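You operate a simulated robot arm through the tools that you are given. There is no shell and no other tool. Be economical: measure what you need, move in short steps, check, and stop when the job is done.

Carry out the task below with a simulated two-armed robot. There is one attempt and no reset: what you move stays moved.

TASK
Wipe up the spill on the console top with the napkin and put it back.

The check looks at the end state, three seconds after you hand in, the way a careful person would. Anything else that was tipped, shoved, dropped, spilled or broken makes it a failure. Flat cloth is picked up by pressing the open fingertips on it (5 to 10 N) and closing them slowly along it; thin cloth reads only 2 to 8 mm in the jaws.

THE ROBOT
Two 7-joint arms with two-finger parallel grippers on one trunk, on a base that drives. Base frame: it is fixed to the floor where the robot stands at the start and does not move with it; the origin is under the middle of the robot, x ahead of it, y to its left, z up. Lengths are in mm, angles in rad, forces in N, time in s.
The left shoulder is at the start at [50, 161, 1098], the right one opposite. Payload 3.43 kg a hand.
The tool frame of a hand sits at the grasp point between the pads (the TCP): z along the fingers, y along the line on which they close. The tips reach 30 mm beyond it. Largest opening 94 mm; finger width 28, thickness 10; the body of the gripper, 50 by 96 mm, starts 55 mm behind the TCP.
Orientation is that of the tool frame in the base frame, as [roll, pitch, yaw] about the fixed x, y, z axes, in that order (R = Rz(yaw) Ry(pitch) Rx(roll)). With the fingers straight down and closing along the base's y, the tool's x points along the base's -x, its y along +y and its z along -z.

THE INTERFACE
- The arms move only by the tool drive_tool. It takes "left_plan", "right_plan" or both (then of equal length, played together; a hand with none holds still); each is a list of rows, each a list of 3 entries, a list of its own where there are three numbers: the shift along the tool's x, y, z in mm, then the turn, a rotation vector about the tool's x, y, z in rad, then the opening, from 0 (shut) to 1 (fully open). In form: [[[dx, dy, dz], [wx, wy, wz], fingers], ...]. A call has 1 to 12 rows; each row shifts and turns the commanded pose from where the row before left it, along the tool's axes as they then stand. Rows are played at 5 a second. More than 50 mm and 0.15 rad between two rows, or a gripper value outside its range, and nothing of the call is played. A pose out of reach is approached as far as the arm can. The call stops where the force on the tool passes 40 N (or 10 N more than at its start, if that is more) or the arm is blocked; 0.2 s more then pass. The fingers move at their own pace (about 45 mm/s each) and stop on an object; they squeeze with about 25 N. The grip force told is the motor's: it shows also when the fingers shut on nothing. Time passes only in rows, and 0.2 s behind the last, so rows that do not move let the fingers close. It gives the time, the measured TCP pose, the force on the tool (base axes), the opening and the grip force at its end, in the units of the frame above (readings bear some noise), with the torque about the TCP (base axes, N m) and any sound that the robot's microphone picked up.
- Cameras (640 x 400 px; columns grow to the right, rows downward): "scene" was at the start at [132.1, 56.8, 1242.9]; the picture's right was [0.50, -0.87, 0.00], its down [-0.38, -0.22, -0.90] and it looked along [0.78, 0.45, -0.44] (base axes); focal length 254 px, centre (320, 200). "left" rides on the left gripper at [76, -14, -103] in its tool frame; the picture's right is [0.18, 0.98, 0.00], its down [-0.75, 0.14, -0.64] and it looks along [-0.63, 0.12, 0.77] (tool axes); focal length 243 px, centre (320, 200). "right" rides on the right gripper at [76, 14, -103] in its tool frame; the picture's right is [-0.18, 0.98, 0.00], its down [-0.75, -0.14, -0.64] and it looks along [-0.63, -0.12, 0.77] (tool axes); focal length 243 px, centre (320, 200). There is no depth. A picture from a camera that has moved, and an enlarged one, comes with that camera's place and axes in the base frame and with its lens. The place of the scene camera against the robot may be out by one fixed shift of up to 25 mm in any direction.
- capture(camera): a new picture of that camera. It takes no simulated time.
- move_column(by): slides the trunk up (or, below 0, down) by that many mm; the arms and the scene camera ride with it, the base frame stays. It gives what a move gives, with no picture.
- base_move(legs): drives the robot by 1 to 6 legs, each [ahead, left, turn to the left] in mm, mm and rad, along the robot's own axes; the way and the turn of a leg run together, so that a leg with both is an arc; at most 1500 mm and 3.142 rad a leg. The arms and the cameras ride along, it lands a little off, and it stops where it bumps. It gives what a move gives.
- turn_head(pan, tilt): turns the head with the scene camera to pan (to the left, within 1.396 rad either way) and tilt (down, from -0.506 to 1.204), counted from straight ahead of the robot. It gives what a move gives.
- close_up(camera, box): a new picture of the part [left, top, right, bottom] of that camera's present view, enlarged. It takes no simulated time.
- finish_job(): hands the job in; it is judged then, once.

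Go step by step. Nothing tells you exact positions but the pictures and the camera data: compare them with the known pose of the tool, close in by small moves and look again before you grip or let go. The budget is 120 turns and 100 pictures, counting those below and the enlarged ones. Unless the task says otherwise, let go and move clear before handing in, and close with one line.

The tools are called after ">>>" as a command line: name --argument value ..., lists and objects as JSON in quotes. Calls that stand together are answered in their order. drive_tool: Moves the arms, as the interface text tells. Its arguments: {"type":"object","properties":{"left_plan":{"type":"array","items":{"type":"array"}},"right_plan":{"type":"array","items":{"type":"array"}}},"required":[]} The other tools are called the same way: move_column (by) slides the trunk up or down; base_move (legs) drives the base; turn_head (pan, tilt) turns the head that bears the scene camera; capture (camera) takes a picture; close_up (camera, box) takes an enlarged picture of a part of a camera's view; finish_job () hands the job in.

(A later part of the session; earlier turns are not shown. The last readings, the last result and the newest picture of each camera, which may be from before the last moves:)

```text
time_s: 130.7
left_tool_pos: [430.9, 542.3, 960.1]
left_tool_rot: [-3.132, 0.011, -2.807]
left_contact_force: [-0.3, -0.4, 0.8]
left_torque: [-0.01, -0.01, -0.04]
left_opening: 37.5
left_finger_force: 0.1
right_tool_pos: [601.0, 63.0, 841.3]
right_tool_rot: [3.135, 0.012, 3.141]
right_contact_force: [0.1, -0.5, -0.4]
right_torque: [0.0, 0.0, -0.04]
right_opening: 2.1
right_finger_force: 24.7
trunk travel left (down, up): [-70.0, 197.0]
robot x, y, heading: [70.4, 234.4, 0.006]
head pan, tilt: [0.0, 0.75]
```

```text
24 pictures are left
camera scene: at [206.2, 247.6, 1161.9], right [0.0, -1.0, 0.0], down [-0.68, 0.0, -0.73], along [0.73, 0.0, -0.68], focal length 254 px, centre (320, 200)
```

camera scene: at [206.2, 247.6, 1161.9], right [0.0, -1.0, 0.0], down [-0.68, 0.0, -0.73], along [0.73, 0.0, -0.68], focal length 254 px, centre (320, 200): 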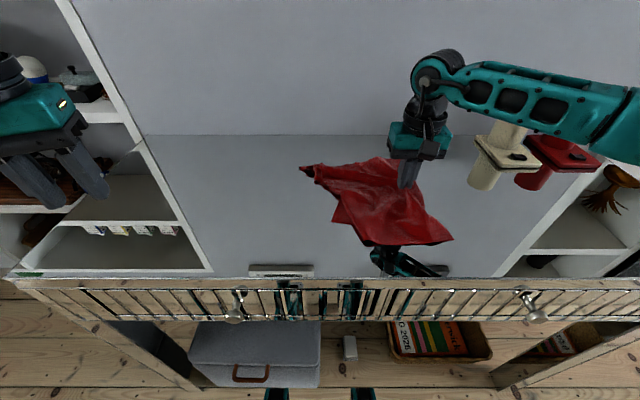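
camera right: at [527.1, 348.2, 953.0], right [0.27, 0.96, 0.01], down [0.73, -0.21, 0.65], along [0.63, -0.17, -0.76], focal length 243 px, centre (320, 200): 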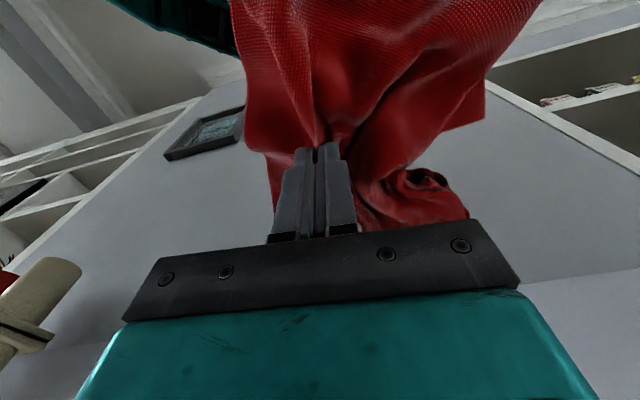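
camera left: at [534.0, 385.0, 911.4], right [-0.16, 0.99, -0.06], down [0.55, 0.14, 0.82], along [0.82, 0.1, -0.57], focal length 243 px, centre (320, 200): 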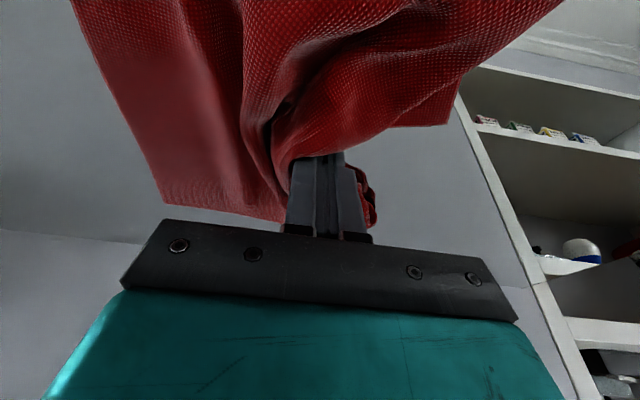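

The napkin is back on its spot but its left half is still gathered. I'll look closely to plan spreading the left side.

>>> close_up --camera "scene" --box '[280, 130, 480, 270]'

>>> capture --camera "right"

```text
2.86 times, centred on (380, 200) of scene
camera zoom: at [206.2, 247.6, 1161.9], right [0.0, -1.0, 0.0], down [-0.68, 0.0, -0.73], along [0.73, 0.0, -0.68], focal length 726 px, centre (149, 200)
```

zoom: 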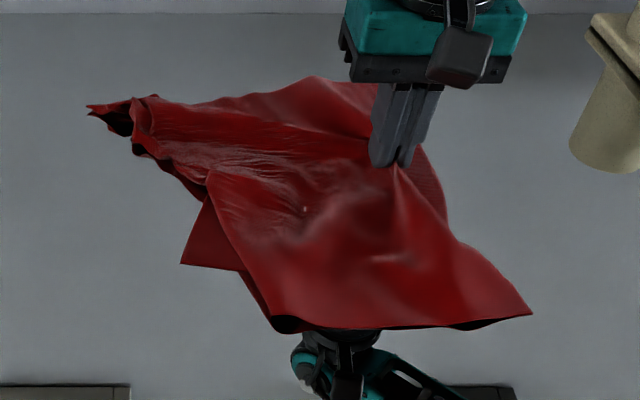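

```text
22 pictures are left
camera right: at [524.9, 76.6, 944.3], right [0.18, 0.98, 0.01], down [0.75, -0.14, 0.65], along [0.64, -0.11, -0.76], focal length 243 px, centre (320, 200)
```

right: 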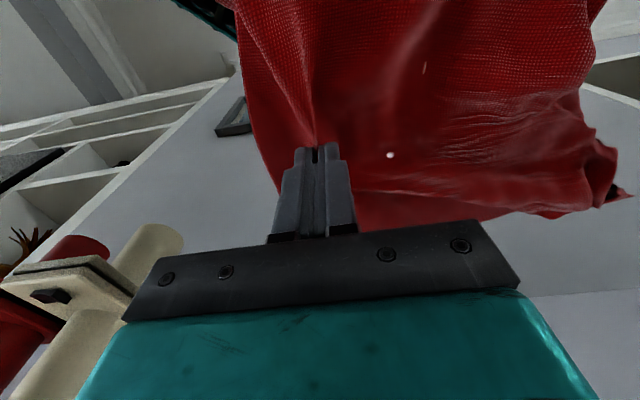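

The near-left corner is folded under, with its tip peeking out near (520, 197). I'll release the right hand, reposition the base so the left hand can reach that tip, and pull it out while the right hand anchors the cloth.

>>> drive_tool --right_plan '[[[0, 0, 6], [0, 0, 0], 0.1], [[0, 0, 0], [0, 0, 0], 0.25], [[0, 0, 0], [0, 0, 0], 0.35], [[0, 0, -30], [0, 0, 0], 0.35], [[10, 0, -40], [0, 0, 0], 0.35], [[25, 20, -30], [0, 0, 0], 0.35], [[25, 30, -10], [0, 0, 0], 0.35], [[20, 10, 0], [0, 0, 0], 0.35]]'

>>> base_move --legs '[[0, -105, 0], [0, 0, -0.3]]'

>>> turn_head --pan 0.3 --tilt 0.85

>>> capture --camera "scene"

```text
time_s: 132.5
left_tool_pos: [432.6, 543.8, 960.3]
left_tool_rot: [-3.131, 0.011, -2.805]
left_contact_force: [-0.2, 0.2, -0.4]
left_torque: [0.01, 0.01, 0.01]
left_opening: 37.6
left_finger_force: 0.0
right_tool_pos: [518.1, 123.4, 943.6]
right_tool_rot: [3.137, 0.011, -3.14]
right_contact_force: [-0.7, 0.1, 0.2]
right_torque: [-0.03, 0.01, -0.02]
right_opening: 32.8
right_finger_force: 0.1
trunk travel left (down, up): [-70.0, 197.0]
robot x, y, heading: [69.5, 235.8, 0.004]
head pan, tilt: [0.0, 0.75]
```

```text
time_s: 134.6
left_tool_pos: [506.9, 318.0, 959.4]
left_tool_rot: [-3.134, 0.012, -3.106]
left_contact_force: [0.0, 0.4, 0.7]
left_torque: [-0.01, 0.03, 0.0]
left_opening: 37.8
left_finger_force: 0.1
right_tool_pos: [464.8, -108.7, 942.5]
right_tool_rot: [3.137, 0.011, 2.839]
right_contact_force: [-0.1, 0.2, 0.2]
right_torque: [0.01, -0.01, -0.01]
right_opening: 32.8
right_finger_force: 0.1
trunk travel left (down, up): [-70.0, 197.0]
robot x, y, heading: [70.3, 134.1, -0.298]
head pan, tilt: [0.0, 0.75]
```

```text
time_s: 135.4
left_tool_pos: [507.0, 318.1, 960.8]
left_tool_rot: [-3.135, 0.01, -3.107]
left_contact_force: [-0.3, -0.4, 0.3]
left_torque: [-0.01, 0.01, -0.01]
left_opening: 37.6
left_finger_force: 0.0
right_tool_pos: [464.2, -108.5, 942.3]
right_tool_rot: [3.137, 0.01, 2.839]
right_contact_force: [1.0, 0.4, 0.4]
right_torque: [-0.01, 0.02, 0.02]
right_opening: 33.0
right_finger_force: 0.0
trunk travel left (down, up): [-70.0, 197.0]
robot x, y, heading: [73.8, 129.4, -0.303]
head pan, tilt: [0.3, 0.85]
```

```text
21 pictures are left
camera scene: at [199.8, 131.6, 1153.9], right [0.0, -1.0, 0.0], down [-0.75, 0.0, -0.66], along [0.66, 0.0, -0.75], focal length 254 px, centre (320, 200)
```

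scene: 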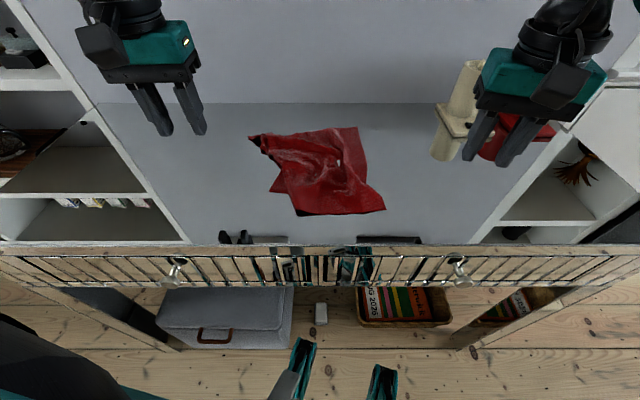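

The free corner tip is near (513, 210). I bring the left hand above it and the right hand, closed, above the napkin's right side as an anchor.

>>> drive_tool --left_plan '[[[-2.6, -31.8, 25], [0, 0, 0], 0.2], [[-2.6, -31.8, 25], [0, 0, 0], 0.2], [[-2.6, -31.8, 25], [0, 0, 0], 0.2], [[-2.6, -31.8, 25], [0, 0, 0], 0.2], [[0, 0, 0], [0, 0, 0], 0.2], [[0, 0, 0], [0, 0, 0], 0.2]]' --right_plan '[[[-14.8, 34, 12], [0, 0, 0], 0], [[-14.8, 34, 12], [0, 0, 0], 0], [[-14.8, 34, 12], [0, 0, 0], 0], [[-14.8, 34, 12], [0, 0, 0], 0], [[-14.8, 34, 12], [0, 0, 0], 0], [[-14.8, 34, 12], [0, 0, 0], 0]]'

>>> capture --camera "left"

>>> capture --camera "scene"

```text
time_s: 136.8
left_tool_pos: [522.2, 190.2, 862.2]
left_tool_rot: [-3.133, 0.012, -3.106]
left_contact_force: [-0.1, -0.4, -0.7]
left_torque: [-0.02, 0.02, -0.01]
left_opening: 18.5
left_finger_force: 0.1
right_tool_pos: [610.7, 61.2, 873.3]
right_tool_rot: [3.137, 0.012, 2.841]
right_contact_force: [-0.2, -0.2, -1.5]
right_torque: [0.01, -0.02, 0.05]
right_opening: 0.0
right_finger_force: 25.2
trunk travel left (down, up): [-70.0, 197.0]
robot x, y, heading: [71.1, 132.4, -0.296]
head pan, tilt: [0.3, 0.85]
```

```text
20 pictures are left
camera left: at [447.2, 175.8, 963.7], right [-0.22, 0.98, -0.01], down [0.74, 0.17, 0.65], along [0.64, 0.13, -0.76], focal length 243 px, centre (320, 200)
```

left: 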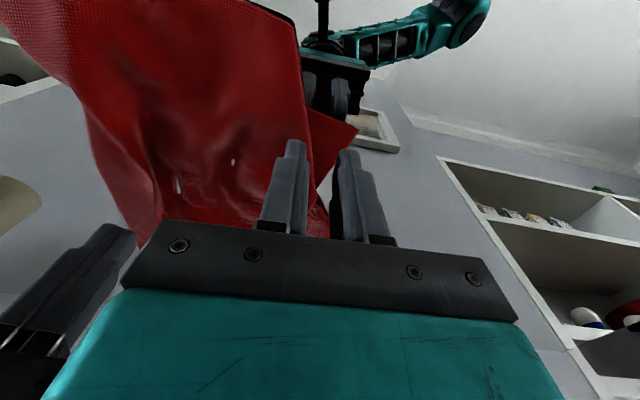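

```text
19 pictures are left
camera scene: at [199.8, 132.1, 1153.9], right [0.0, -1.0, 0.0], down [-0.75, 0.0, -0.66], along [0.66, 0.0, -0.75], focal length 254 px, centre (320, 200)
```

scene: 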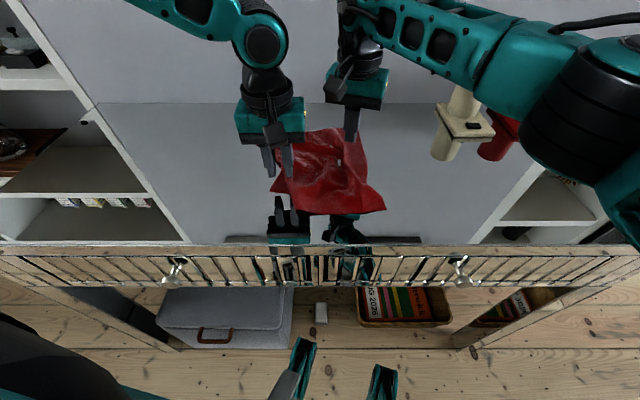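

The flap lies around (530, 198), about 27 mm wide. I narrow the left fingers to fit on it and lower both hands to touch.

>>> drive_tool --left_plan '[[[-4, 8, 10], [0, 0, 0], 0.12], [[0, 0, 10], [0, 0, 0], 0.12], [[0, 0, 8], [0, 0, 0], 0.12], [[0, 0, 4], [0, 0, 0], 0.12], [[0, 0, 0], [0, 0, 0], 0.12]]' --right_plan '[[[0, 0, 15], [0, 0, 0], 0], [[0, 0, 15], [0, 0, 0], 0], [[0, 0, 10], [0, 0, 0], 0], [[0, 0, 4], [0, 0, 0], 0], [[0, 0, 0], [0, 0, 0], 0]]'

```text
time_s: 138.0
left_tool_pos: [527.2, 198.2, 830.4]
left_tool_rot: [-3.133, 0.014, -3.106]
left_contact_force: [1.2, 1.7, 8.6]
left_torque: [-0.07, 0.03, 0.0]
left_opening: 11.0
left_finger_force: 0.0
right_tool_pos: [611.9, 58.5, 832.6]
right_tool_rot: [3.133, 0.016, 2.839]
right_contact_force: [1.6, -1.0, 21.2]
right_torque: [0.18, 0.14, -0.03]
right_opening: 0.3
right_finger_force: 24.8
trunk travel left (down, up): [-70.0, 197.0]
robot x, y, heading: [68.8, 129.7, -0.306]
head pan, tilt: [0.3, 0.85]
```

>>> drive_tool --left_plan '[[[0, 0, 0], [0, 0, 0], 0.08], [[0, 0, 0], [0, 0, 0], 0.04], [[0, 0, 0], [0, 0, 0], 0], [[0, 0, 0], [0, 0, 0], 0], [[0, 0, -5], [0, 0, 0], 0], [[5, 15, 0], [0, 0, 0], 0], [[5, 15, 0], [0, 0, 0], 0], [[5, 15, 0], [0, 0, 0], 0], [[5, 15, 0], [0, 0, 0], 0], [[0, 0, 0], [0, 0, 0], 0]]'

>>> capture --camera "scene"

```text
time_s: 140.2
left_tool_pos: [503.4, 256.9, 835.3]
left_tool_rot: [-3.132, 0.015, -3.108]
left_contact_force: [0.3, 0.2, 0.8]
left_torque: [0.0, -0.02, 0.05]
left_opening: 0.0
left_finger_force: 25.0
right_tool_pos: [611.2, 58.6, 832.3]
right_tool_rot: [3.135, 0.017, 2.841]
right_contact_force: [0.9, -2.5, 28.7]
right_torque: [0.29, 0.23, 0.02]
right_opening: 0.1
right_finger_force: 24.6
trunk travel left (down, up): [-70.0, 197.0]
robot x, y, heading: [72.7, 132.5, -0.3]
head pan, tilt: [0.3, 0.85]
```

```text
18 pictures are left
camera scene: at [197.8, 131.8, 1154.2], right [0.0, -1.0, 0.0], down [-0.75, 0.0, -0.66], along [0.66, 0.0, -0.75], focal length 254 px, centre (320, 200)
```

scene: 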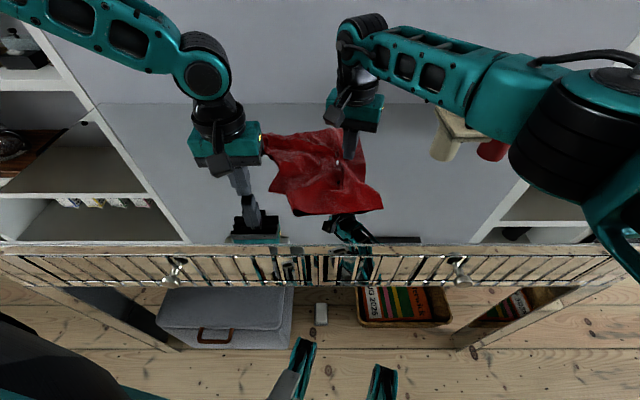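

The flap slipped out: the pinch was too narrow. I'll turn the left gripper a quarter turn so it closes along the flap's long direction and try again.

>>> drive_tool --left_plan '[[[0, 0, -20], [0, 0, 0.143], 0.3], [[0, 0, -10], [0, 0, 0.143], 0.3], [[0, 0, 0], [0, 0, 0.143], 0.3], [[0, 0, 0], [0, 0, 0.143], 0.3], [[0, 0, 0], [0, 0, 0.143], 0.3], [[0, 0, 0], [0, 0, 0.143], 0.3], [[0, 0, 0], [0, 0, 0.143], 0.3], [[0, 0, 0], [0, 0, 0.143], 0.3], [[0, 0, 0], [0, 0, 0.143], 0.3], [[0, 0, 0], [0, 0, 0.143], 0.3], [[0, 0, 0], [0, 0, 0.143], 0.3], [[0, 0, 0], [0, 0, 0], 0.3]]'

>>> close_up --camera "scene" --box '[230, 110, 400, 230]'

```text
time_s: 142.8
left_tool_pos: [503.3, 257.4, 865.1]
left_tool_rot: [3.126, 0.008, 1.602]
left_contact_force: [0.3, -0.2, -0.7]
left_torque: [-0.06, 0.03, 0.02]
left_opening: 28.5
left_finger_force: 0.0
right_tool_pos: [609.1, 59.3, 830.5]
right_tool_rot: [3.135, 0.015, 2.839]
right_contact_force: [1.1, -1.4, 27.9]
right_torque: [0.27, 0.24, 0.0]
right_opening: 0.0
right_finger_force: 25.0
trunk travel left (down, up): [-70.0, 197.0]
robot x, y, heading: [69.2, 127.6, -0.296]
head pan, tilt: [0.3, 0.85]
```

```text
3.33 times, centred on (315, 170) of scene
camera zoom: at [197.8, 131.8, 1154.2], right [0.0, -1.0, 0.0], down [-0.75, 0.0, -0.66], along [0.66, 0.0, -0.75], focal length 847 px, centre (337, 300)
```

zoom: 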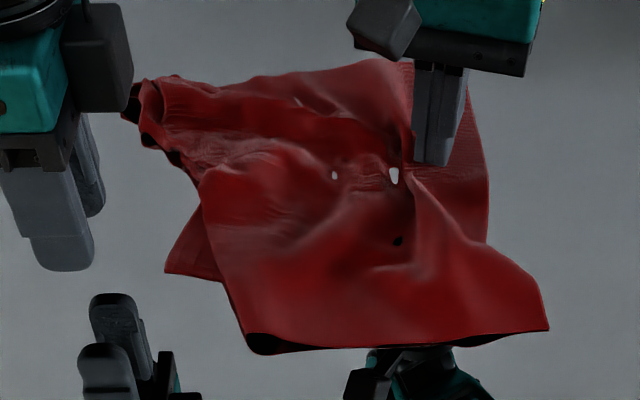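

I position the left fingers over the flap at (519, 203) and press lightly before closing.

>>> drive_tool --left_plan '[[[-27, 7, 0], [0, 0, 0], 0.2], [[-27.5, 7.3, 6], [0, 0, 0], 0.2], [[0, 0, 14], [0, 0, 0], 0.2], [[0, 0, 10], [0, 0, 0], 0.2], [[0, 0, 6], [0, 0, 0], 0.2], [[0, 0, 2], [0, 0, 0], 0.2], [[0, 0, 0], [0, 0, 0], 0.2]]'

>>> drive_tool --left_plan '[[[0, 0, 0], [0, 0, 0], 0.16], [[0, 0, 0], [0, 0, 0], 0.12], [[0, 0, 0], [0, 0, 0], 0.08], [[0, 0, 0], [0, 0, 0], 0.04], [[0, 0, 0], [0, 0, 0], 0], [[0, 0, 0], [0, 0, 0], 0], [[0, 0, -6], [0, 0, 0], 0], [[0, 0, 0], [0, 0, 0], 0]]'

>>> close_up --camera "scene" --box '[230, 110, 400, 230]'

```text
time_s: 144.5
left_tool_pos: [522.0, 201.9, 831.3]
left_tool_rot: [3.119, 0.015, 1.605]
left_contact_force: [-0.7, 0.9, 16.4]
left_torque: [-0.11, 0.15, -0.02]
left_opening: 19.1
left_finger_force: 0.5
right_tool_pos: [611.2, 59.6, 832.1]
right_tool_rot: [3.132, 0.016, 2.839]
right_contact_force: [-0.9, -0.7, 14.4]
right_torque: [0.13, 0.12, 0.03]
right_opening: 0.0
right_finger_force: 25.3
trunk travel left (down, up): [-70.0, 197.0]
robot x, y, heading: [68.7, 133.3, -0.3]
head pan, tilt: [0.3, 0.85]
stopped in row 7 (left hand): the force on the tool passed its limit (the readings are from after the stop); the commanded pose is now the measured one
```

```text
time_s: 146.3
left_tool_pos: [519.6, 203.2, 833.8]
left_tool_rot: [3.124, 0.011, 1.603]
left_contact_force: [-0.6, 0.1, 0.6]
left_torque: [-0.01, -0.03, -0.03]
left_opening: 1.6
left_finger_force: 24.9
right_tool_pos: [610.6, 59.8, 831.3]
right_tool_rot: [3.137, 0.015, 2.839]
right_contact_force: [-1.7, 0.9, 27.0]
right_torque: [0.31, 0.3, 0.02]
right_opening: 0.0
right_finger_force: 25.7
trunk travel left (down, up): [-70.0, 197.0]
robot x, y, heading: [68.4, 131.0, -0.302]
head pan, tilt: [0.3, 0.85]
```

```text
3.33 times, centred on (315, 170) of scene
camera zoom: at [197.6, 132.1, 1154.1], right [0.0, -1.0, 0.0], down [-0.75, 0.0, -0.66], along [0.66, 0.0, -0.75], focal length 847 px, centre (337, 300)
```

zoom: 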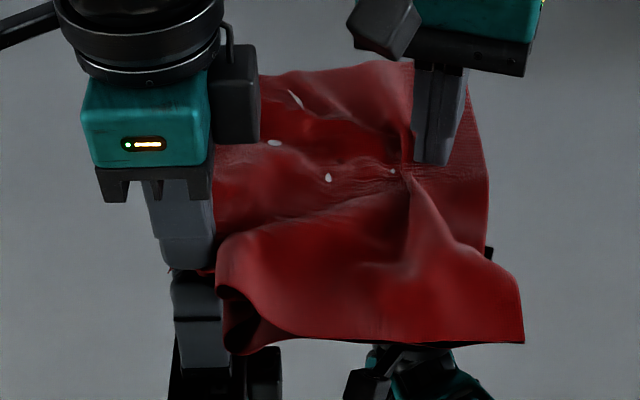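

Gripped this time (1.6 mm). I pull the corner out toward its original place at (480, 320) while the right hand anchors.

>>> drive_tool --left_plan '[[[13, 0, -3], [0, 0, 0], 0], [[13, -2, 0], [0, 0, 0], 0], [[13, -4, 0], [0, 0, 0], 0], [[13, -5, 0], [0, 0, 0], 0], [[13, -6, 0], [0, 0, 0], 0], [[13, -6, 0], [0, 0, 0], 0], [[13, -6, 0], [0, 0, 0], 0], [[13, 0, 0], [0, 0, 0], 0], [[0, 0, 0], [0, 0, 0], 0]]'

>>> close_up --camera "scene" --box '[210, 100, 410, 240]'

```text
time_s: 148.3
left_tool_pos: [488.4, 305.0, 837.4]
left_tool_rot: [3.12, 0.01, 1.604]
left_contact_force: [-0.2, 0.3, 0.1]
left_torque: [0.01, -0.01, 0.01]
left_opening: 1.5
left_finger_force: 25.0
right_tool_pos: [610.8, 59.7, 830.5]
right_tool_rot: [3.136, 0.015, 2.841]
right_contact_force: [-1.0, 2.5, 27.9]
right_torque: [0.12, 0.32, -0.01]
right_opening: 0.0
right_finger_force: 25.4
trunk travel left (down, up): [-70.0, 197.0]
robot x, y, heading: [68.3, 133.7, -0.305]
head pan, tilt: [0.3, 0.85]
```

```text
2.86 times, centred on (310, 170) of scene
camera zoom: at [197.7, 132.4, 1154.3], right [0.0, -1.0, 0.0], down [-0.75, 0.0, -0.66], along [0.66, 0.0, -0.75], focal length 726 px, centre (349, 286)
```

zoom: 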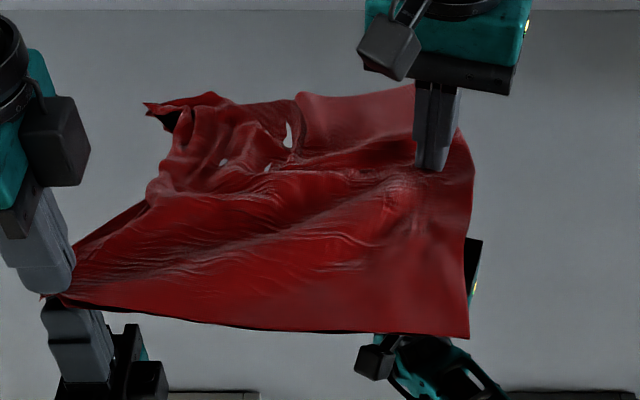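

The near-left corner is out and the near edge is straight. Next is the far-left corner, still gathered near (685, 285). I release here, lift, and move the left hand above it.

>>> drive_tool --left_plan '[[[0, 0, 4], [0, 0, 0], 0.06], [[0, 0, 0], [0, 0, 0], 0.15], [[0, 0, 0], [0, 0, 0], 0.2], [[0, 0, -25], [0, 0, 0], 0.2], [[0, 0, -30], [0, 0, 0], 0.5], [[-8.2, 38, 0], [0, 0, 0], 0.5], [[-8.2, 38, 0], [0, 0, 0], 0.5], [[-8.2, 38, 0], [0, 0, 0], 0.5], [[-8.2, 38, 0], [0, 0, 0], 0.5], [[-8.2, 38, 0], [0, 0, 0], 0.5], [[0, 0, 20], [0, 0, 0], 0.5], [[0, 0, 0], [0, 0, 0], 0.5]]'

>>> close_up --camera "scene" --box '[210, 100, 410, 240]'

>>> capture --camera "left"

```text
time_s: 150.9
left_tool_pos: [679.7, 271.6, 870.6]
left_tool_rot: [3.121, 0.012, 1.602]
left_contact_force: [-0.6, 0.4, -1.3]
left_torque: [-0.02, 0.04, 0.03]
left_opening: 47.0
left_finger_force: 0.0
right_tool_pos: [610.5, 60.7, 830.5]
right_tool_rot: [3.138, 0.018, 2.84]
right_contact_force: [-0.7, 3.6, 26.9]
right_torque: [0.12, 0.33, 0.0]
right_opening: 0.2
right_finger_force: 25.0
trunk travel left (down, up): [-70.0, 197.0]
robot x, y, heading: [68.3, 132.7, -0.301]
head pan, tilt: [0.3, 0.85]
```

```text
2.86 times, centred on (310, 170) of scene
camera zoom: at [197.7, 132.3, 1154.2], right [0.0, -1.0, 0.0], down [-0.75, 0.0, -0.66], along [0.66, 0.0, -0.75], focal length 726 px, centre (349, 286)
```

zoom: 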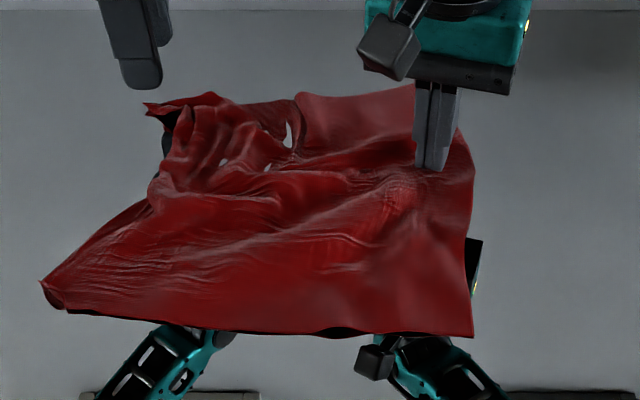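

```text
13 pictures are left
camera left: at [661.2, 350.4, 972.5], right [0.98, 0.22, 0.02], down [0.15, -0.74, 0.65], along [0.16, -0.64, -0.76], focal length 243 px, centre (320, 200)
```

left: 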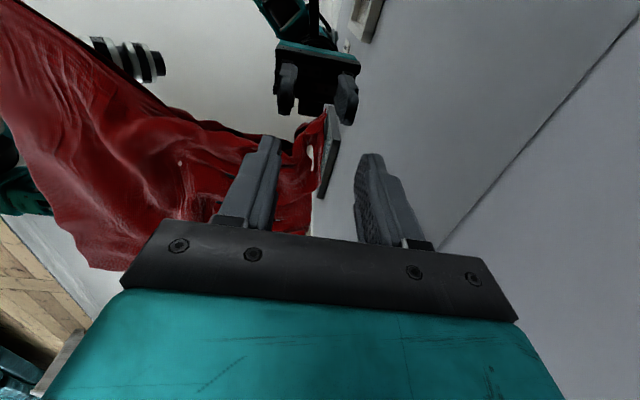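

>>> drive_tool --left_plan '[[[0, -7, 12], [0, 0, 0], 0.5], [[0, 0, 12], [0, 0, 0], 0.5], [[0, 0, 10], [0, 0, 0], 0.5], [[0, 0, 4], [0, 0, 0], 0.5], [[0, 0, 0], [0, 0, 0], 0.38], [[0, 0, 0], [0, 0, 0], 0.26], [[0, 0, 0], [0, 0, 0], 0.14], [[0, 0, 0], [0, 0, 0], 0], [[0, 0, 0], [0, 0, 0], 0], [[0, 0, 0], [0, 0, 0], 0], [[0, 0, -8], [0, 0, 0], 0], [[0, 0, 0], [0, 0, 0], 0]]'

>>> capture --camera "left"

```text
time_s: 153.5
left_tool_pos: [673.0, 269.2, 842.2]
left_tool_rot: [3.12, 0.012, 1.604]
left_contact_force: [-0.1, -0.2, 0.5]
left_torque: [-0.03, -0.02, -0.02]
left_opening: 2.0
left_finger_force: 25.2
right_tool_pos: [611.1, 59.0, 830.9]
right_tool_rot: [3.137, 0.015, 2.84]
right_contact_force: [-1.6, 3.0, 27.5]
right_torque: [0.12, 0.31, 0.0]
right_opening: 0.0
right_finger_force: 24.8
trunk travel left (down, up): [-70.0, 197.0]
robot x, y, heading: [74.4, 131.5, -0.303]
head pan, tilt: [0.3, 0.85]
```

```text
12 pictures are left
camera left: at [654.1, 348.3, 943.7], right [0.98, 0.22, 0.02], down [0.15, -0.74, 0.65], along [0.16, -0.64, -0.76], focal length 243 px, centre (320, 200)
```

left: 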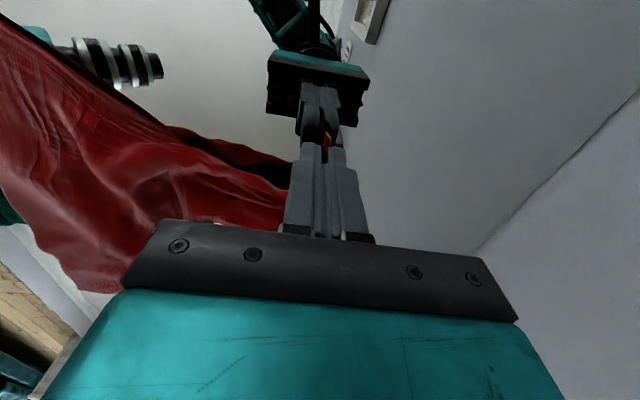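

Held (2.0 mm). I pull this corner toward its original place near (755, 292), tilting the hand forward for reach.

>>> drive_tool --left_plan '[[[5, 13, 0], [0, 0, 0], 0], [[5, 13, 0], [0, 0, 0], 0], [[4, 13, 0], [0, 0, 0], 0], [[0, 0, 0], [-0.13, 0, 0], 0], [[0, 0, 0], [-0.13, 0, 0], 0], [[2, 12.5, 3.4], [0, 0, 0], 0], [[2, 12.5, 3.4], [0, 0, 0], 0], [[1, 12.5, 3.4], [0, 0, 0], 0], [[0, 0, 0], [0, 0, 0], 0]]'

>>> close_up --camera "scene" --box '[210, 100, 410, 240]'

```text
time_s: 155.5
left_tool_pos: [750.1, 291.3, 841.3]
left_tool_rot: [2.862, 0.012, 1.604]
left_contact_force: [-0.6, -0.9, 0.1]
left_torque: [-0.01, 0.04, 0.0]
left_opening: 1.8
left_finger_force: 24.9
right_tool_pos: [611.2, 59.6, 831.6]
right_tool_rot: [3.136, 0.017, 2.84]
right_contact_force: [-0.9, 2.9, 26.7]
right_torque: [0.12, 0.29, -0.02]
right_opening: 0.0
right_finger_force: 25.0
trunk travel left (down, up): [-70.0, 197.0]
robot x, y, heading: [69.1, 133.0, -0.296]
head pan, tilt: [0.3, 0.85]
```

```text
2.86 times, centred on (310, 170) of scene
camera zoom: at [197.7, 132.2, 1154.2], right [0.0, -1.0, 0.0], down [-0.75, 0.0, -0.66], along [0.66, 0.0, -0.75], focal length 726 px, centre (349, 286)
```

zoom: 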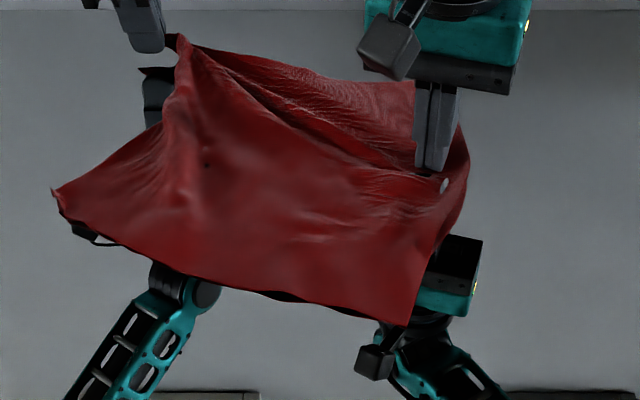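

That pinch was mid-edge, so the near-left corner was dragged forward as well. I'll lift the pinch so the far corner falls free, then lay it down moving back toward x≈645 so the far flap trails out flat.

>>> drive_tool --left_plan '[[[0, 0, -28], [0.13, 0, 0], 0], [[0, 0, -30], [0.13, 0, 0], 0], [[0, 0, -30], [0, 0, 0], 0], [[0, 0, -20], [0, 0, 0], 0], [[1, -10, 0], [0, 0, 0], 0], [[1, -16, 16], [0, 0, 0], 0], [[1, -16, 18], [0, 0, 0], 0], [[1, -16, 18], [0, 0, 0], 0], [[1, -16, 18], [0, 0, 0], 0], [[1, -14, 18], [0, 0, 0], 0], [[1, -8, 14], [0, 0, 0], 0], [[0, 0, 0], [0, 0, 0], 0]]'

>>> close_up --camera "scene" --box '[210, 100, 410, 240]'

```text
time_s: 158.1
left_tool_pos: [643.3, 296.3, 846.4]
left_tool_rot: [3.12, 0.012, 1.607]
left_contact_force: [0.1, 0.1, 0.4]
left_torque: [0.02, -0.02, 0.0]
left_opening: 1.8
left_finger_force: 25.8
right_tool_pos: [610.5, 59.4, 829.8]
right_tool_rot: [3.136, 0.016, 2.841]
right_contact_force: [-1.2, 2.8, 25.9]
right_torque: [0.06, 0.33, -0.07]
right_opening: 0.1
right_finger_force: 24.9
trunk travel left (down, up): [-70.0, 197.0]
robot x, y, heading: [68.3, 132.3, -0.304]
head pan, tilt: [0.3, 0.85]
```

```text
2.86 times, centred on (310, 170) of scene
camera zoom: at [197.8, 132.3, 1154.3], right [0.0, -1.0, 0.0], down [-0.75, 0.0, -0.66], along [0.66, 0.0, -0.75], focal length 726 px, centre (349, 286)
```

zoom: 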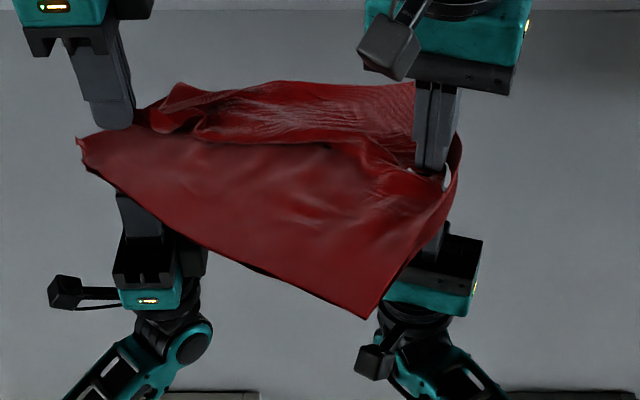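

The near-left corner is now right beside the pinch at about (642, 331). I release here and regrip that corner to draw it back to (480, 320), as worked before.

>>> drive_tool --left_plan '[[[0, 0, 8], [0, 0, 0], 0.08], [[0, 0, 4], [0, 0, 0], 0.2], [[0, 0, 0], [0, 0, 0], 0.25], [[0, 0, -20], [0, 0, 0], 0.25], [[0, 0, -15], [0, 0, 0], 0.25], [[12, -6, 0], [0, 0, 0], 0.25], [[0, 0, 0], [0, 0, 0], 0.25]]'

>>> capture --camera "left"

```text
time_s: 159.7
left_tool_pos: [635.7, 306.5, 867.9]
left_tool_rot: [3.12, 0.012, 1.603]
left_contact_force: [-0.5, 0.8, -0.3]
left_torque: [-0.02, 0.0, -0.02]
left_opening: 23.3
left_finger_force: 0.0
right_tool_pos: [610.4, 59.7, 830.5]
right_tool_rot: [3.138, 0.016, 2.84]
right_contact_force: [-0.9, 2.5, 26.5]
right_torque: [0.06, 0.34, -0.03]
right_opening: 0.0
right_finger_force: 24.8
trunk travel left (down, up): [-70.0, 197.0]
robot x, y, heading: [72.7, 132.0, -0.3]
head pan, tilt: [0.3, 0.85]
```

```text
9 pictures are left
camera left: at [616.5, 385.4, 970.1], right [0.98, 0.22, 0.02], down [0.15, -0.74, 0.65], along [0.16, -0.64, -0.76], focal length 243 px, centre (320, 200)
```

left: 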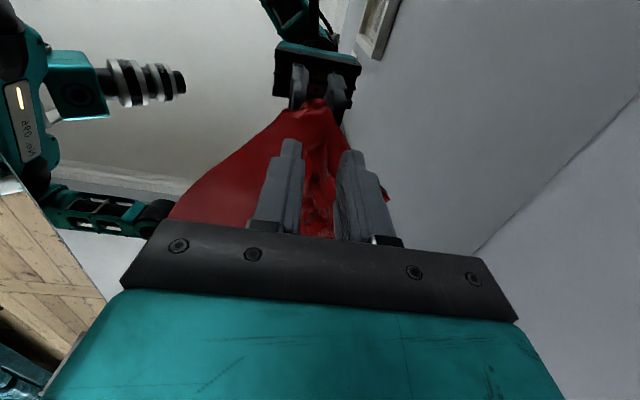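

>>> drive_tool --left_plan '[[[11, -3, 12], [0, 0, 0], 0.35], [[0, 0, 12], [0, 0, 0], 0.35], [[0, 0, 8], [0, 0, 0], 0.35], [[0, 0, 4], [0, 0, 0], 0.35], [[0, 0, 0], [0, 0, 0], 0.26], [[0, 0, 0], [0, 0, 0], 0.17], [[0, 0, 0], [0, 0, 0], 0.08], [[0, 0, 0], [0, 0, 0], 0], [[0, 0, 0], [0, 0, 0], 0], [[0, 0, -6], [0, 0, 0], 0], [[0, 0, 0], [0, 0, 0], 0]]'

```text
time_s: 162.1
left_tool_pos: [633.1, 318.1, 838.0]
left_tool_rot: [3.121, 0.012, 1.604]
left_contact_force: [0.0, 0.9, -0.3]
left_torque: [0.01, -0.01, -0.02]
left_opening: 2.0
left_finger_force: 25.1
right_tool_pos: [611.3, 59.4, 830.1]
right_tool_rot: [3.137, 0.016, 2.839]
right_contact_force: [-0.7, 3.3, 26.9]
right_torque: [0.1, 0.29, -0.03]
right_opening: 0.1
right_finger_force: 25.0
trunk travel left (down, up): [-70.0, 197.0]
robot x, y, heading: [72.2, 129.0, -0.302]
head pan, tilt: [0.3, 0.85]
```

Held. Drawing the near-left corner back to its place.

>>> drive_tool --left_plan '[[[0, -15, 0], [0, 0, 0], 0], [[0, -15, 0], [0, 0, 0], 0], [[0, -15, 0], [0, 0, 0], 0], [[0, -15, 0], [0, 0, 0], 0], [[0, -15, 0], [0, 0, 0], 0], [[-1, -15, 0], [0, 0, 0], 0], [[-1, -15, 0], [0, 0, 0], 0], [[-1, -15, 0], [0, 0, 0], 0], [[-1, -15, 0], [0, 0, 0], 0], [[0, -15, 0], [0, 0, 0], 0], [[0, 0, 0], [0, 0, 0], 0]]'

>>> close_up --camera "scene" --box '[210, 100, 410, 240]'

```text
time_s: 164.5
left_tool_pos: [483.6, 307.8, 836.7]
left_tool_rot: [3.121, 0.011, 1.605]
left_contact_force: [-0.1, 0.7, 0.6]
left_torque: [-0.02, 0.01, 0.01]
left_opening: 1.9
left_finger_force: 25.0
right_tool_pos: [611.1, 60.5, 831.3]
right_tool_rot: [3.136, 0.015, 2.84]
right_contact_force: [-0.9, 2.9, 27.3]
right_torque: [0.1, 0.3, -0.02]
right_opening: 0.0
right_finger_force: 25.1
trunk travel left (down, up): [-70.0, 197.0]
robot x, y, heading: [69.5, 134.9, -0.301]
head pan, tilt: [0.3, 0.85]
```

```text
2.86 times, centred on (310, 170) of scene
camera zoom: at [197.8, 132.2, 1154.3], right [0.0, -1.0, 0.0], down [-0.75, 0.0, -0.66], along [0.66, 0.0, -0.75], focal length 726 px, centre (349, 286)
```

zoom: 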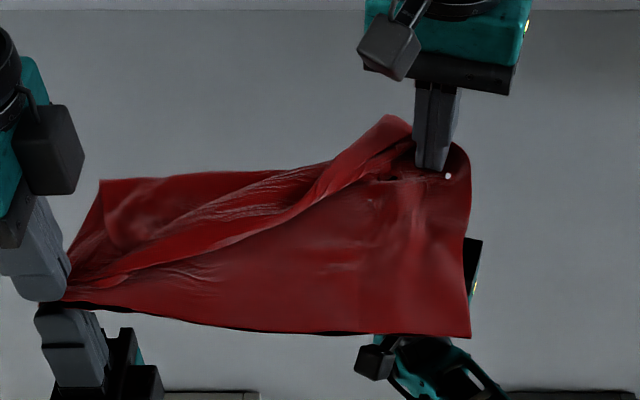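

Very good: the near edge is straight again, and the far-left corner now lies free at about (593, 303). I release, move the left hand onto that corner, and touch down.

>>> drive_tool --left_plan '[[[0, 0, 4], [0, 0, 0], 0.06], [[0, 0, 0], [0, 0, 0], 0.15], [[0, 0, 0], [0, 0, 0], 0.2], [[0, 0, -20], [0, 0, 0], 0.2], [[0, 0, -20], [0, 0, 0], 0.25], [[-8, 28.7, 0], [0, 0, 0], 0.25], [[-8, 28.7, 0], [0, 0, 0], 0.25], [[-7, 28.7, 0], [0, 0, 0], 0.25], [[0, 0, 18], [0, 0, 0], 0.25], [[0, 0, 14], [0, 0, 0], 0.25], [[0, 0, 0], [0, 0, 0], 0.25]]'

>>> capture --camera "left"

```text
time_s: 166.9
left_tool_pos: [569.9, 291.6, 840.9]
left_tool_rot: [3.123, 0.011, 1.603]
left_contact_force: [-0.1, 0.6, 0.3]
left_torque: [0.01, 0.02, -0.01]
left_opening: 23.4
left_finger_force: 0.0
right_tool_pos: [610.1, 59.6, 831.5]
right_tool_rot: [3.136, 0.016, 2.839]
right_contact_force: [-1.3, 2.0, 27.2]
right_torque: [0.07, 0.32, -0.03]
right_opening: 0.0
right_finger_force: 25.7
trunk travel left (down, up): [-70.0, 197.0]
robot x, y, heading: [75.4, 132.9, -0.294]
head pan, tilt: [0.3, 0.85]
```

```text
7 pictures are left
camera left: at [551.5, 368.9, 942.0], right [0.98, 0.22, 0.02], down [0.15, -0.74, 0.65], along [0.16, -0.64, -0.76], focal length 243 px, centre (320, 200)
```

left: 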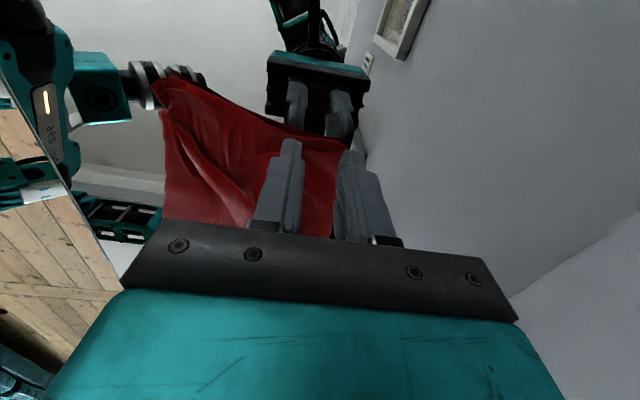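

>>> drive_tool --left_plan '[[[0, -4, 5], [0, 0, 0], 0.25], [[0, 0, 5], [0, 0, 0], 0.25], [[0, 0, 2], [0, 0, 0], 0.25], [[0, 0, 0], [0, 0, 0], 0.2], [[0, 0, 0], [0, 0, 0], 0.15], [[0, 0, 0], [0, 0, 0], 0.1], [[0, 0, 0], [0, 0, 0], 0.05], [[0, 0, 0], [0, 0, 0], 0], [[0, 0, 0], [0, 0, 0], 0], [[0, 0, 0], [0, 0, 0], 0], [[0, 0, -8], [0, 0, 0], 0], [[0, 0, 0], [0, 0, 0], 0]]'

```text
time_s: 169.5
left_tool_pos: [565.6, 288.8, 834.4]
left_tool_rot: [3.122, 0.009, 1.604]
left_contact_force: [-0.6, 0.3, 0.2]
left_torque: [0.0, -0.02, 0.03]
left_opening: 1.7
left_finger_force: 24.8
right_tool_pos: [611.0, 59.2, 831.4]
right_tool_rot: [3.135, 0.016, 2.839]
right_contact_force: [-4.5, -1.9, 26.8]
right_torque: [-0.02, 0.39, 0.03]
right_opening: 0.3
right_finger_force: 24.9
trunk travel left (down, up): [-70.0, 197.0]
robot x, y, heading: [69.8, 134.3, -0.303]
head pan, tilt: [0.3, 0.85]
```

Held (1.7 mm). I draw the far-left corner out toward (765, 300).

>>> drive_tool --left_plan '[[[0, 16, -6], [0, 0, 0], 0], [[0, 16, 0], [0, 0, 0], 0], [[0, 16, 0], [0, 0, 0], 0], [[0, 16, 0], [0, 0, 0], 0], [[0, 16, 0], [0, 0, 0], 0], [[0, 16, 0], [0, 0, 0], 0], [[0, 16, 0], [0, 0, 0], 0], [[0, 16, 0], [0, 0, 0], 0], [[0, 0, 0], [-0.13, 0, 0], 0], [[0, 0, 0], [-0.13, 0, 0], 0], [[0, 12.5, 3.4], [0, 0, 0], 0], [[0, 12.5, 3.4], [0, 0, 0], 0]]'

>>> drive_tool --left_plan '[[[0, 12.5, 3.4], [0, 0, 0], 0], [[0, 9, 3], [0, 0, 0], 0], [[0, 0, 0], [0, 0, 0], 0]]'

>>> close_up --camera "scene" --box '[210, 90, 410, 240]'

```text
time_s: 172.1
left_tool_pos: [719.0, 292.8, 845.6]
left_tool_rot: [2.863, 0.013, 1.601]
left_contact_force: [-9.9, -15.7, -1.2]
left_torque: [-0.44, 0.3, -0.27]
left_opening: 1.7
left_finger_force: 24.7
right_tool_pos: [610.5, 60.9, 832.1]
right_tool_rot: [3.131, 0.016, 2.839]
right_contact_force: [8.8, 14.0, 23.4]
right_torque: [0.39, 0.01, -0.18]
right_opening: 0.1
right_finger_force: 24.7
trunk travel left (down, up): [-70.0, 197.0]
robot x, y, heading: [65.8, 133.6, -0.299]
head pan, tilt: [0.3, 0.85]
```

```text
time_s: 172.9
left_tool_pos: [739.0, 292.3, 846.0]
left_tool_rot: [2.863, 0.014, 1.602]
left_contact_force: [-10.8, -15.5, -1.5]
left_torque: [-0.43, 0.37, -0.32]
left_opening: 1.7
left_finger_force: 25.0
right_tool_pos: [611.4, 59.6, 831.1]
right_tool_rot: [3.131, 0.017, 2.839]
right_contact_force: [8.1, 14.9, 23.4]
right_torque: [0.42, -0.07, -0.16]
right_opening: 0.0
right_finger_force: 24.9
trunk travel left (down, up): [-70.0, 197.0]
robot x, y, heading: [73.6, 130.9, -0.3]
head pan, tilt: [0.3, 0.85]
```

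```text
2.67 times, centred on (310, 165) of scene
camera zoom: at [198.0, 131.9, 1154.2], right [0.0, -1.0, 0.0], down [-0.75, 0.0, -0.66], along [0.66, 0.0, -0.75], focal length 677 px, centre (347, 293)
```

zoom: 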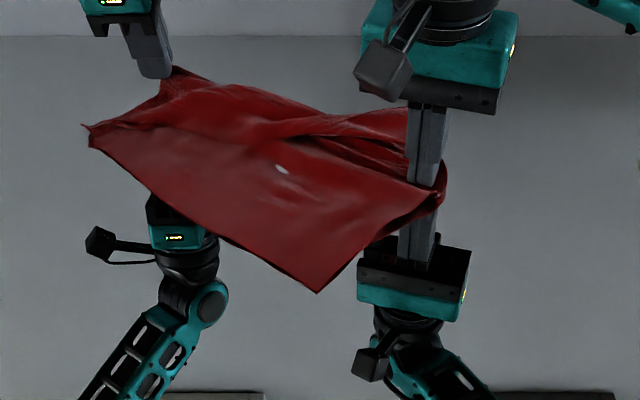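

The whole strip went taut and the near-left corner followed, so the left edge seems stuck to itself. I'll release here and then spread that gathered spot by pressing closed fingertips on it and opening them.

>>> drive_tool --left_plan '[[[0, -2.7, 8], [0, 0, 0], 0], [[0, 0, 0], [0, 0, 0], 0.1], [[0, 0, 0], [0, 0, 0], 0.2], [[0, 0, 0], [0, 0, 0], 0.2], [[0, 0, -30], [0, 0, 0], 0.2], [[0, 0, -15], [0.13, 0, 0], 0], [[0, 0, 0], [0.13, 0, 0], 0], [[18, -20, 0], [0, 0, 0], 0], [[0, -10, 0], [0, 0, 0], 0], [[0, 0, 20], [0, 0, 0], 0], [[0, 0, 12], [0, 0, 0], 0], [[0, 0, 0], [0, 0, 0], 0]]'

>>> close_up --camera "scene" --box '[210, 90, 410, 240]'

```text
time_s: 175.5
left_tool_pos: [698.1, 312.7, 847.9]
left_tool_rot: [3.12, 0.013, 1.606]
left_contact_force: [-0.3, -0.2, -0.4]
left_torque: [0.0, -0.01, -0.01]
left_opening: 0.0
left_finger_force: 25.1
right_tool_pos: [610.6, 60.2, 831.9]
right_tool_rot: [3.134, 0.015, 2.839]
right_contact_force: [0.4, -1.6, 25.7]
right_torque: [-0.07, 0.22, -0.02]
right_opening: 0.0
right_finger_force: 24.7
trunk travel left (down, up): [-70.0, 197.0]
robot x, y, heading: [74.5, 131.0, -0.301]
head pan, tilt: [0.3, 0.85]
```

```text
2.67 times, centred on (310, 165) of scene
camera zoom: at [197.9, 132.0, 1154.2], right [0.0, -1.0, 0.0], down [-0.75, 0.0, -0.66], along [0.66, 0.0, -0.75], focal length 677 px, centre (347, 293)
```

zoom: 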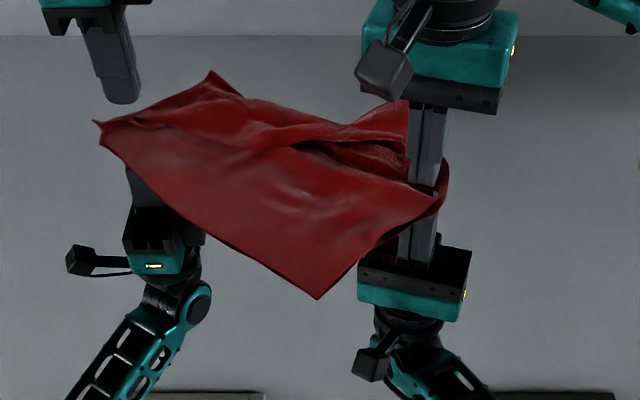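

Now the view is clear: the sheet is pleated along a ridge running from the near-left corner toward the right hand. I press closed fingertips on the ridge near (690, 283) and spread them to open the pleat.

>>> drive_tool --left_plan '[[[-30, -8, 0], [0, 0, 0], 0], [[0, 0, 8], [0, 0, 0], 0], [[0, 0, 6], [0, 0, 0], 0], [[0, 0, 3], [0, 0, 0], 0], [[0, 0, 1], [0, 0, 0], 0], [[0, 0, 0], [0, 0, 0], 0]]'

>>> drive_tool --left_plan '[[[0, 0, 1], [0, 0, 0], 0.1], [[0, 0, 0], [0, 0, 0], 0.2], [[0, 0, 0], [0, 0, 0], 0.3], [[0, 0, 0], [0, 0, 0], 0.4], [[0, 0, 0], [0, 0, 0], 0.5], [[0, 0, 0], [0, 0, 0], 0.6], [[0, 0, 0], [0, 0, 0], 0.7], [[0, 0, 0], [0, 0, 0], 0.8], [[0, 0, 0], [0, 0, 0], 0.9], [[0, 0, 0], [0, 0, 0], 1], [[0, 0, 0], [0, 0, 0], 1]]'

>>> close_up --camera "scene" --box '[210, 90, 410, 240]'

```text
time_s: 176.9
left_tool_pos: [693.2, 281.0, 833.0]
left_tool_rot: [3.116, 0.014, 1.603]
left_contact_force: [-2.1, 0.5, 12.7]
left_torque: [-0.1, 0.14, -0.03]
left_opening: 0.1
left_finger_force: 25.1
right_tool_pos: [610.2, 59.3, 831.0]
right_tool_rot: [3.134, 0.015, 2.84]
right_contact_force: [3.5, 1.9, 21.2]
right_torque: [0.03, 0.1, -0.01]
right_opening: 0.1
right_finger_force: 25.7
trunk travel left (down, up): [-70.0, 197.0]
robot x, y, heading: [73.1, 135.9, -0.297]
head pan, tilt: [0.3, 0.85]
```

```text
time_s: 179.3
left_tool_pos: [694.1, 280.9, 833.2]
left_tool_rot: [3.113, 0.014, 1.605]
left_contact_force: [4.4, -0.9, 30.8]
left_torque: [-0.24, 1.41, 0.04]
left_opening: 90.4
left_finger_force: 0.0
right_tool_pos: [609.7, 58.5, 831.5]
right_tool_rot: [3.134, 0.016, 2.84]
right_contact_force: [2.2, 1.4, 19.2]
right_torque: [0.0, 0.07, 0.0]
right_opening: 0.0
right_finger_force: 24.7
trunk travel left (down, up): [-70.0, 197.0]
robot x, y, heading: [71.2, 133.3, -0.302]
head pan, tilt: [0.3, 0.85]
```

```text
2.67 times, centred on (310, 165) of scene
camera zoom: at [196.5, 131.5, 1154.5], right [0.0, -1.0, 0.0], down [-0.75, 0.0, -0.66], along [0.66, 0.0, -0.75], focal length 677 px, centre (347, 293)
```

zoom: 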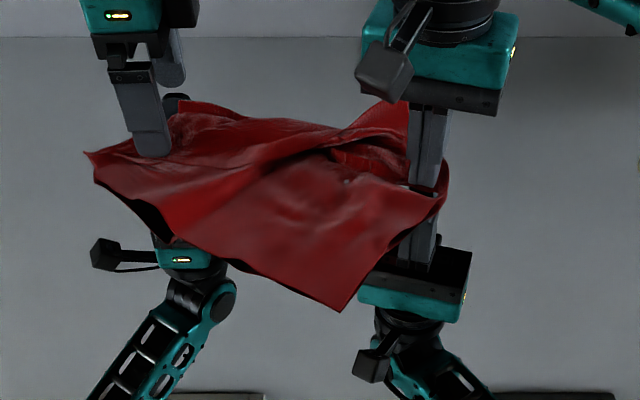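

That opened it slightly. Plan: pull the near-left corner back into place again, then anchor the near panel directly with the right hand while the left draws the far corner out. First I regrip the near-left corner at about (643, 324).

>>> drive_tool --left_plan '[[[0, 0, -20], [0, 0, 0], 0.8], [[0, 0, -15], [0, 0, 0], 0.5], [[21, -26, 0], [0, 0, 0], 0.35], [[22, -25, 0], [0, 0, 0], 0.35], [[0, 0, 12], [0, 0, 0], 0.35], [[0, 0, 12], [0, 0, 0], 0.35], [[0, 0, 9], [0, 0, 0], 0.35], [[0, 0, 2], [0, 0, 0], 0.35], [[0, 0, 0], [0, 0, 0], 0.35]]'

>>> drive_tool --left_plan '[[[0, 0, 0], [0, 0, 0], 0.26], [[0, 0, 0], [0, 0, 0], 0.17], [[0, 0, 0], [0, 0, 0], 0.08], [[0, 0, 0], [0, 0, 0], 0], [[0, 0, 0], [0, 0, 0], 0], [[0, 0, 0], [0, 0, 0], 0], [[0, 0, -6], [0, 0, 0], 0], [[0, 0, 0], [0, 0, 0], 0]]'

```text
time_s: 181.3
left_tool_pos: [639.9, 321.6, 831.7]
left_tool_rot: [3.115, 0.015, 1.606]
left_contact_force: [-1.2, 5.6, 35.5]
left_torque: [0.09, 0.85, -0.12]
left_opening: 33.4
left_finger_force: 0.1
right_tool_pos: [609.6, 59.3, 830.5]
right_tool_rot: [3.134, 0.017, 2.84]
right_contact_force: [2.8, -0.5, 15.5]
right_torque: [-0.04, 0.12, 0.01]
right_opening: 0.1
right_finger_force: 25.0
trunk travel left (down, up): [-70.0, 197.0]
robot x, y, heading: [72.8, 131.9, -0.299]
head pan, tilt: [0.3, 0.85]
```

```text
time_s: 183.1
left_tool_pos: [639.1, 323.2, 832.0]
left_tool_rot: [3.122, 0.011, 1.606]
left_contact_force: [-0.9, -0.1, 1.7]
left_torque: [-0.01, 0.0, -0.01]
left_opening: 2.0
left_finger_force: 24.8
right_tool_pos: [610.6, 59.0, 831.0]
right_tool_rot: [3.136, 0.015, 2.841]
right_contact_force: [-5.0, -1.1, 26.8]
right_torque: [-0.09, 0.41, 0.06]
right_opening: 0.1
right_finger_force: 25.4
trunk travel left (down, up): [-70.0, 197.0]
robot x, y, heading: [71.9, 133.3, -0.303]
head pan, tilt: [0.3, 0.85]
```

>>> drive_tool --left_plan '[[[0, -15, -5], [0, 0, 0], 0], [[0, -15, 0], [0, 0, 0], 0], [[0, -15, 0], [0, 0, 0], 0], [[-1, -15, 0], [0, 0, 0], 0], [[-1, -15, 0], [0, 0, 0], 0], [[-2, -15, 0], [0, 0, 0], 0], [[-2, -15, 0], [0, 0, 0], 0], [[-1, -15, 0], [0, 0, 0], 0], [[-1, -15, 0], [0, 0, 0], 0], [[0, -15, 0], [0, 0, 0], 0], [[0, -8, 0], [0, 0, 0], 0], [[0, 0, 0], [0, 0, 0], 0]]'

>>> close_up --camera "scene" --box '[210, 90, 410, 240]'

```text
time_s: 185.7
left_tool_pos: [482.2, 309.1, 833.6]
left_tool_rot: [3.121, 0.013, 1.603]
left_contact_force: [0.4, 0.3, -0.1]
left_torque: [0.03, 0.0, 0.01]
left_opening: 1.8
left_finger_force: 24.9
right_tool_pos: [610.3, 60.3, 830.4]
right_tool_rot: [3.134, 0.017, 2.841]
right_contact_force: [-4.2, -1.2, 27.6]
right_torque: [-0.09, 0.35, 0.05]
right_opening: 0.0
right_finger_force: 24.9
trunk travel left (down, up): [-70.0, 197.0]
robot x, y, heading: [69.1, 129.1, -0.299]
head pan, tilt: [0.3, 0.85]
```

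```text
2.67 times, centred on (310, 165) of scene
camera zoom: at [197.5, 131.9, 1154.3], right [0.0, -1.0, 0.0], down [-0.75, 0.0, -0.66], along [0.66, 0.0, -0.75], focal length 677 px, centre (347, 293)
```

zoom: 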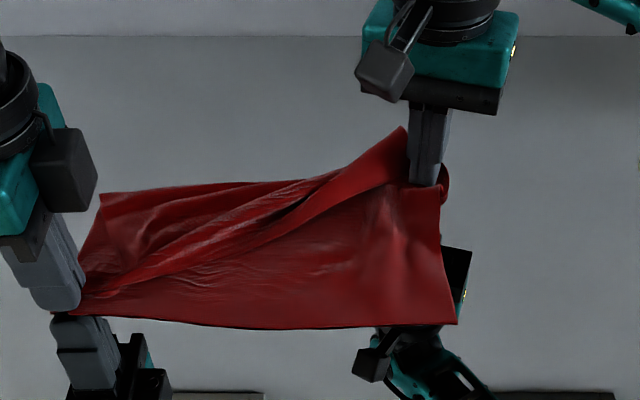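

The near edge is in place again, with the far-left corner at about (594, 306). I release and lift both hands, then shift the base left 40 mm so the right hand can anchor the near panel.

>>> drive_tool --left_plan '[[[0, 0, 2], [0, 0, 0], 0.06], [[0, 0, 0], [0, 0, 0], 0.15], [[0, 0, 0], [0, 0, 0], 0.2], [[0, 0, -25], [0, 0, 0], 0.2], [[0, 0, -25], [0, 0, 0], 0.25], [[0, 0, 0], [0, 0, 0], 0.25]]' --right_plan '[[[0, 0, 0], [0, 0, 0], 0], [[0, 0, 0], [0, 0, 0], 0], [[0, 0, 0], [0, 0, 0], 0], [[0, 0, -30], [0, 0, 0], 0], [[0, 0, -30], [0, 0, 0], 0], [[0, 0, 0], [0, 0, 0], 0]]'

>>> base_move --legs '[[-12, 38, 0]]'

```text
time_s: 187.1
left_tool_pos: [483.9, 308.9, 882.5]
left_tool_rot: [3.123, 0.011, 1.606]
left_contact_force: [0.3, 0.2, 1.1]
left_torque: [-0.03, -0.03, -0.04]
left_opening: 23.5
left_finger_force: 0.1
right_tool_pos: [612.4, 59.7, 888.9]
right_tool_rot: [3.137, 0.01, 2.839]
right_contact_force: [-0.4, -0.5, 0.1]
right_torque: [0.01, -0.01, 0.0]
right_opening: 0.0
right_finger_force: 24.2
trunk travel left (down, up): [-70.0, 197.0]
robot x, y, heading: [68.4, 129.8, -0.298]
head pan, tilt: [0.3, 0.85]
```

```text
time_s: 188.0
left_tool_pos: [482.7, 350.0, 882.1]
left_tool_rot: [3.12, 0.012, 1.606]
left_contact_force: [-0.5, -0.5, 0.8]
left_torque: [0.01, 0.01, 0.02]
left_opening: 23.5
left_finger_force: 0.0
right_tool_pos: [611.4, 99.8, 888.8]
right_tool_rot: [3.137, 0.011, 2.838]
right_contact_force: [-0.2, 0.0, 0.2]
right_torque: [-0.02, 0.02, 0.02]
right_opening: 0.0
right_finger_force: 24.9
trunk travel left (down, up): [-70.0, 197.0]
robot x, y, heading: [71.2, 170.4, -0.3]
head pan, tilt: [0.3, 0.85]
```

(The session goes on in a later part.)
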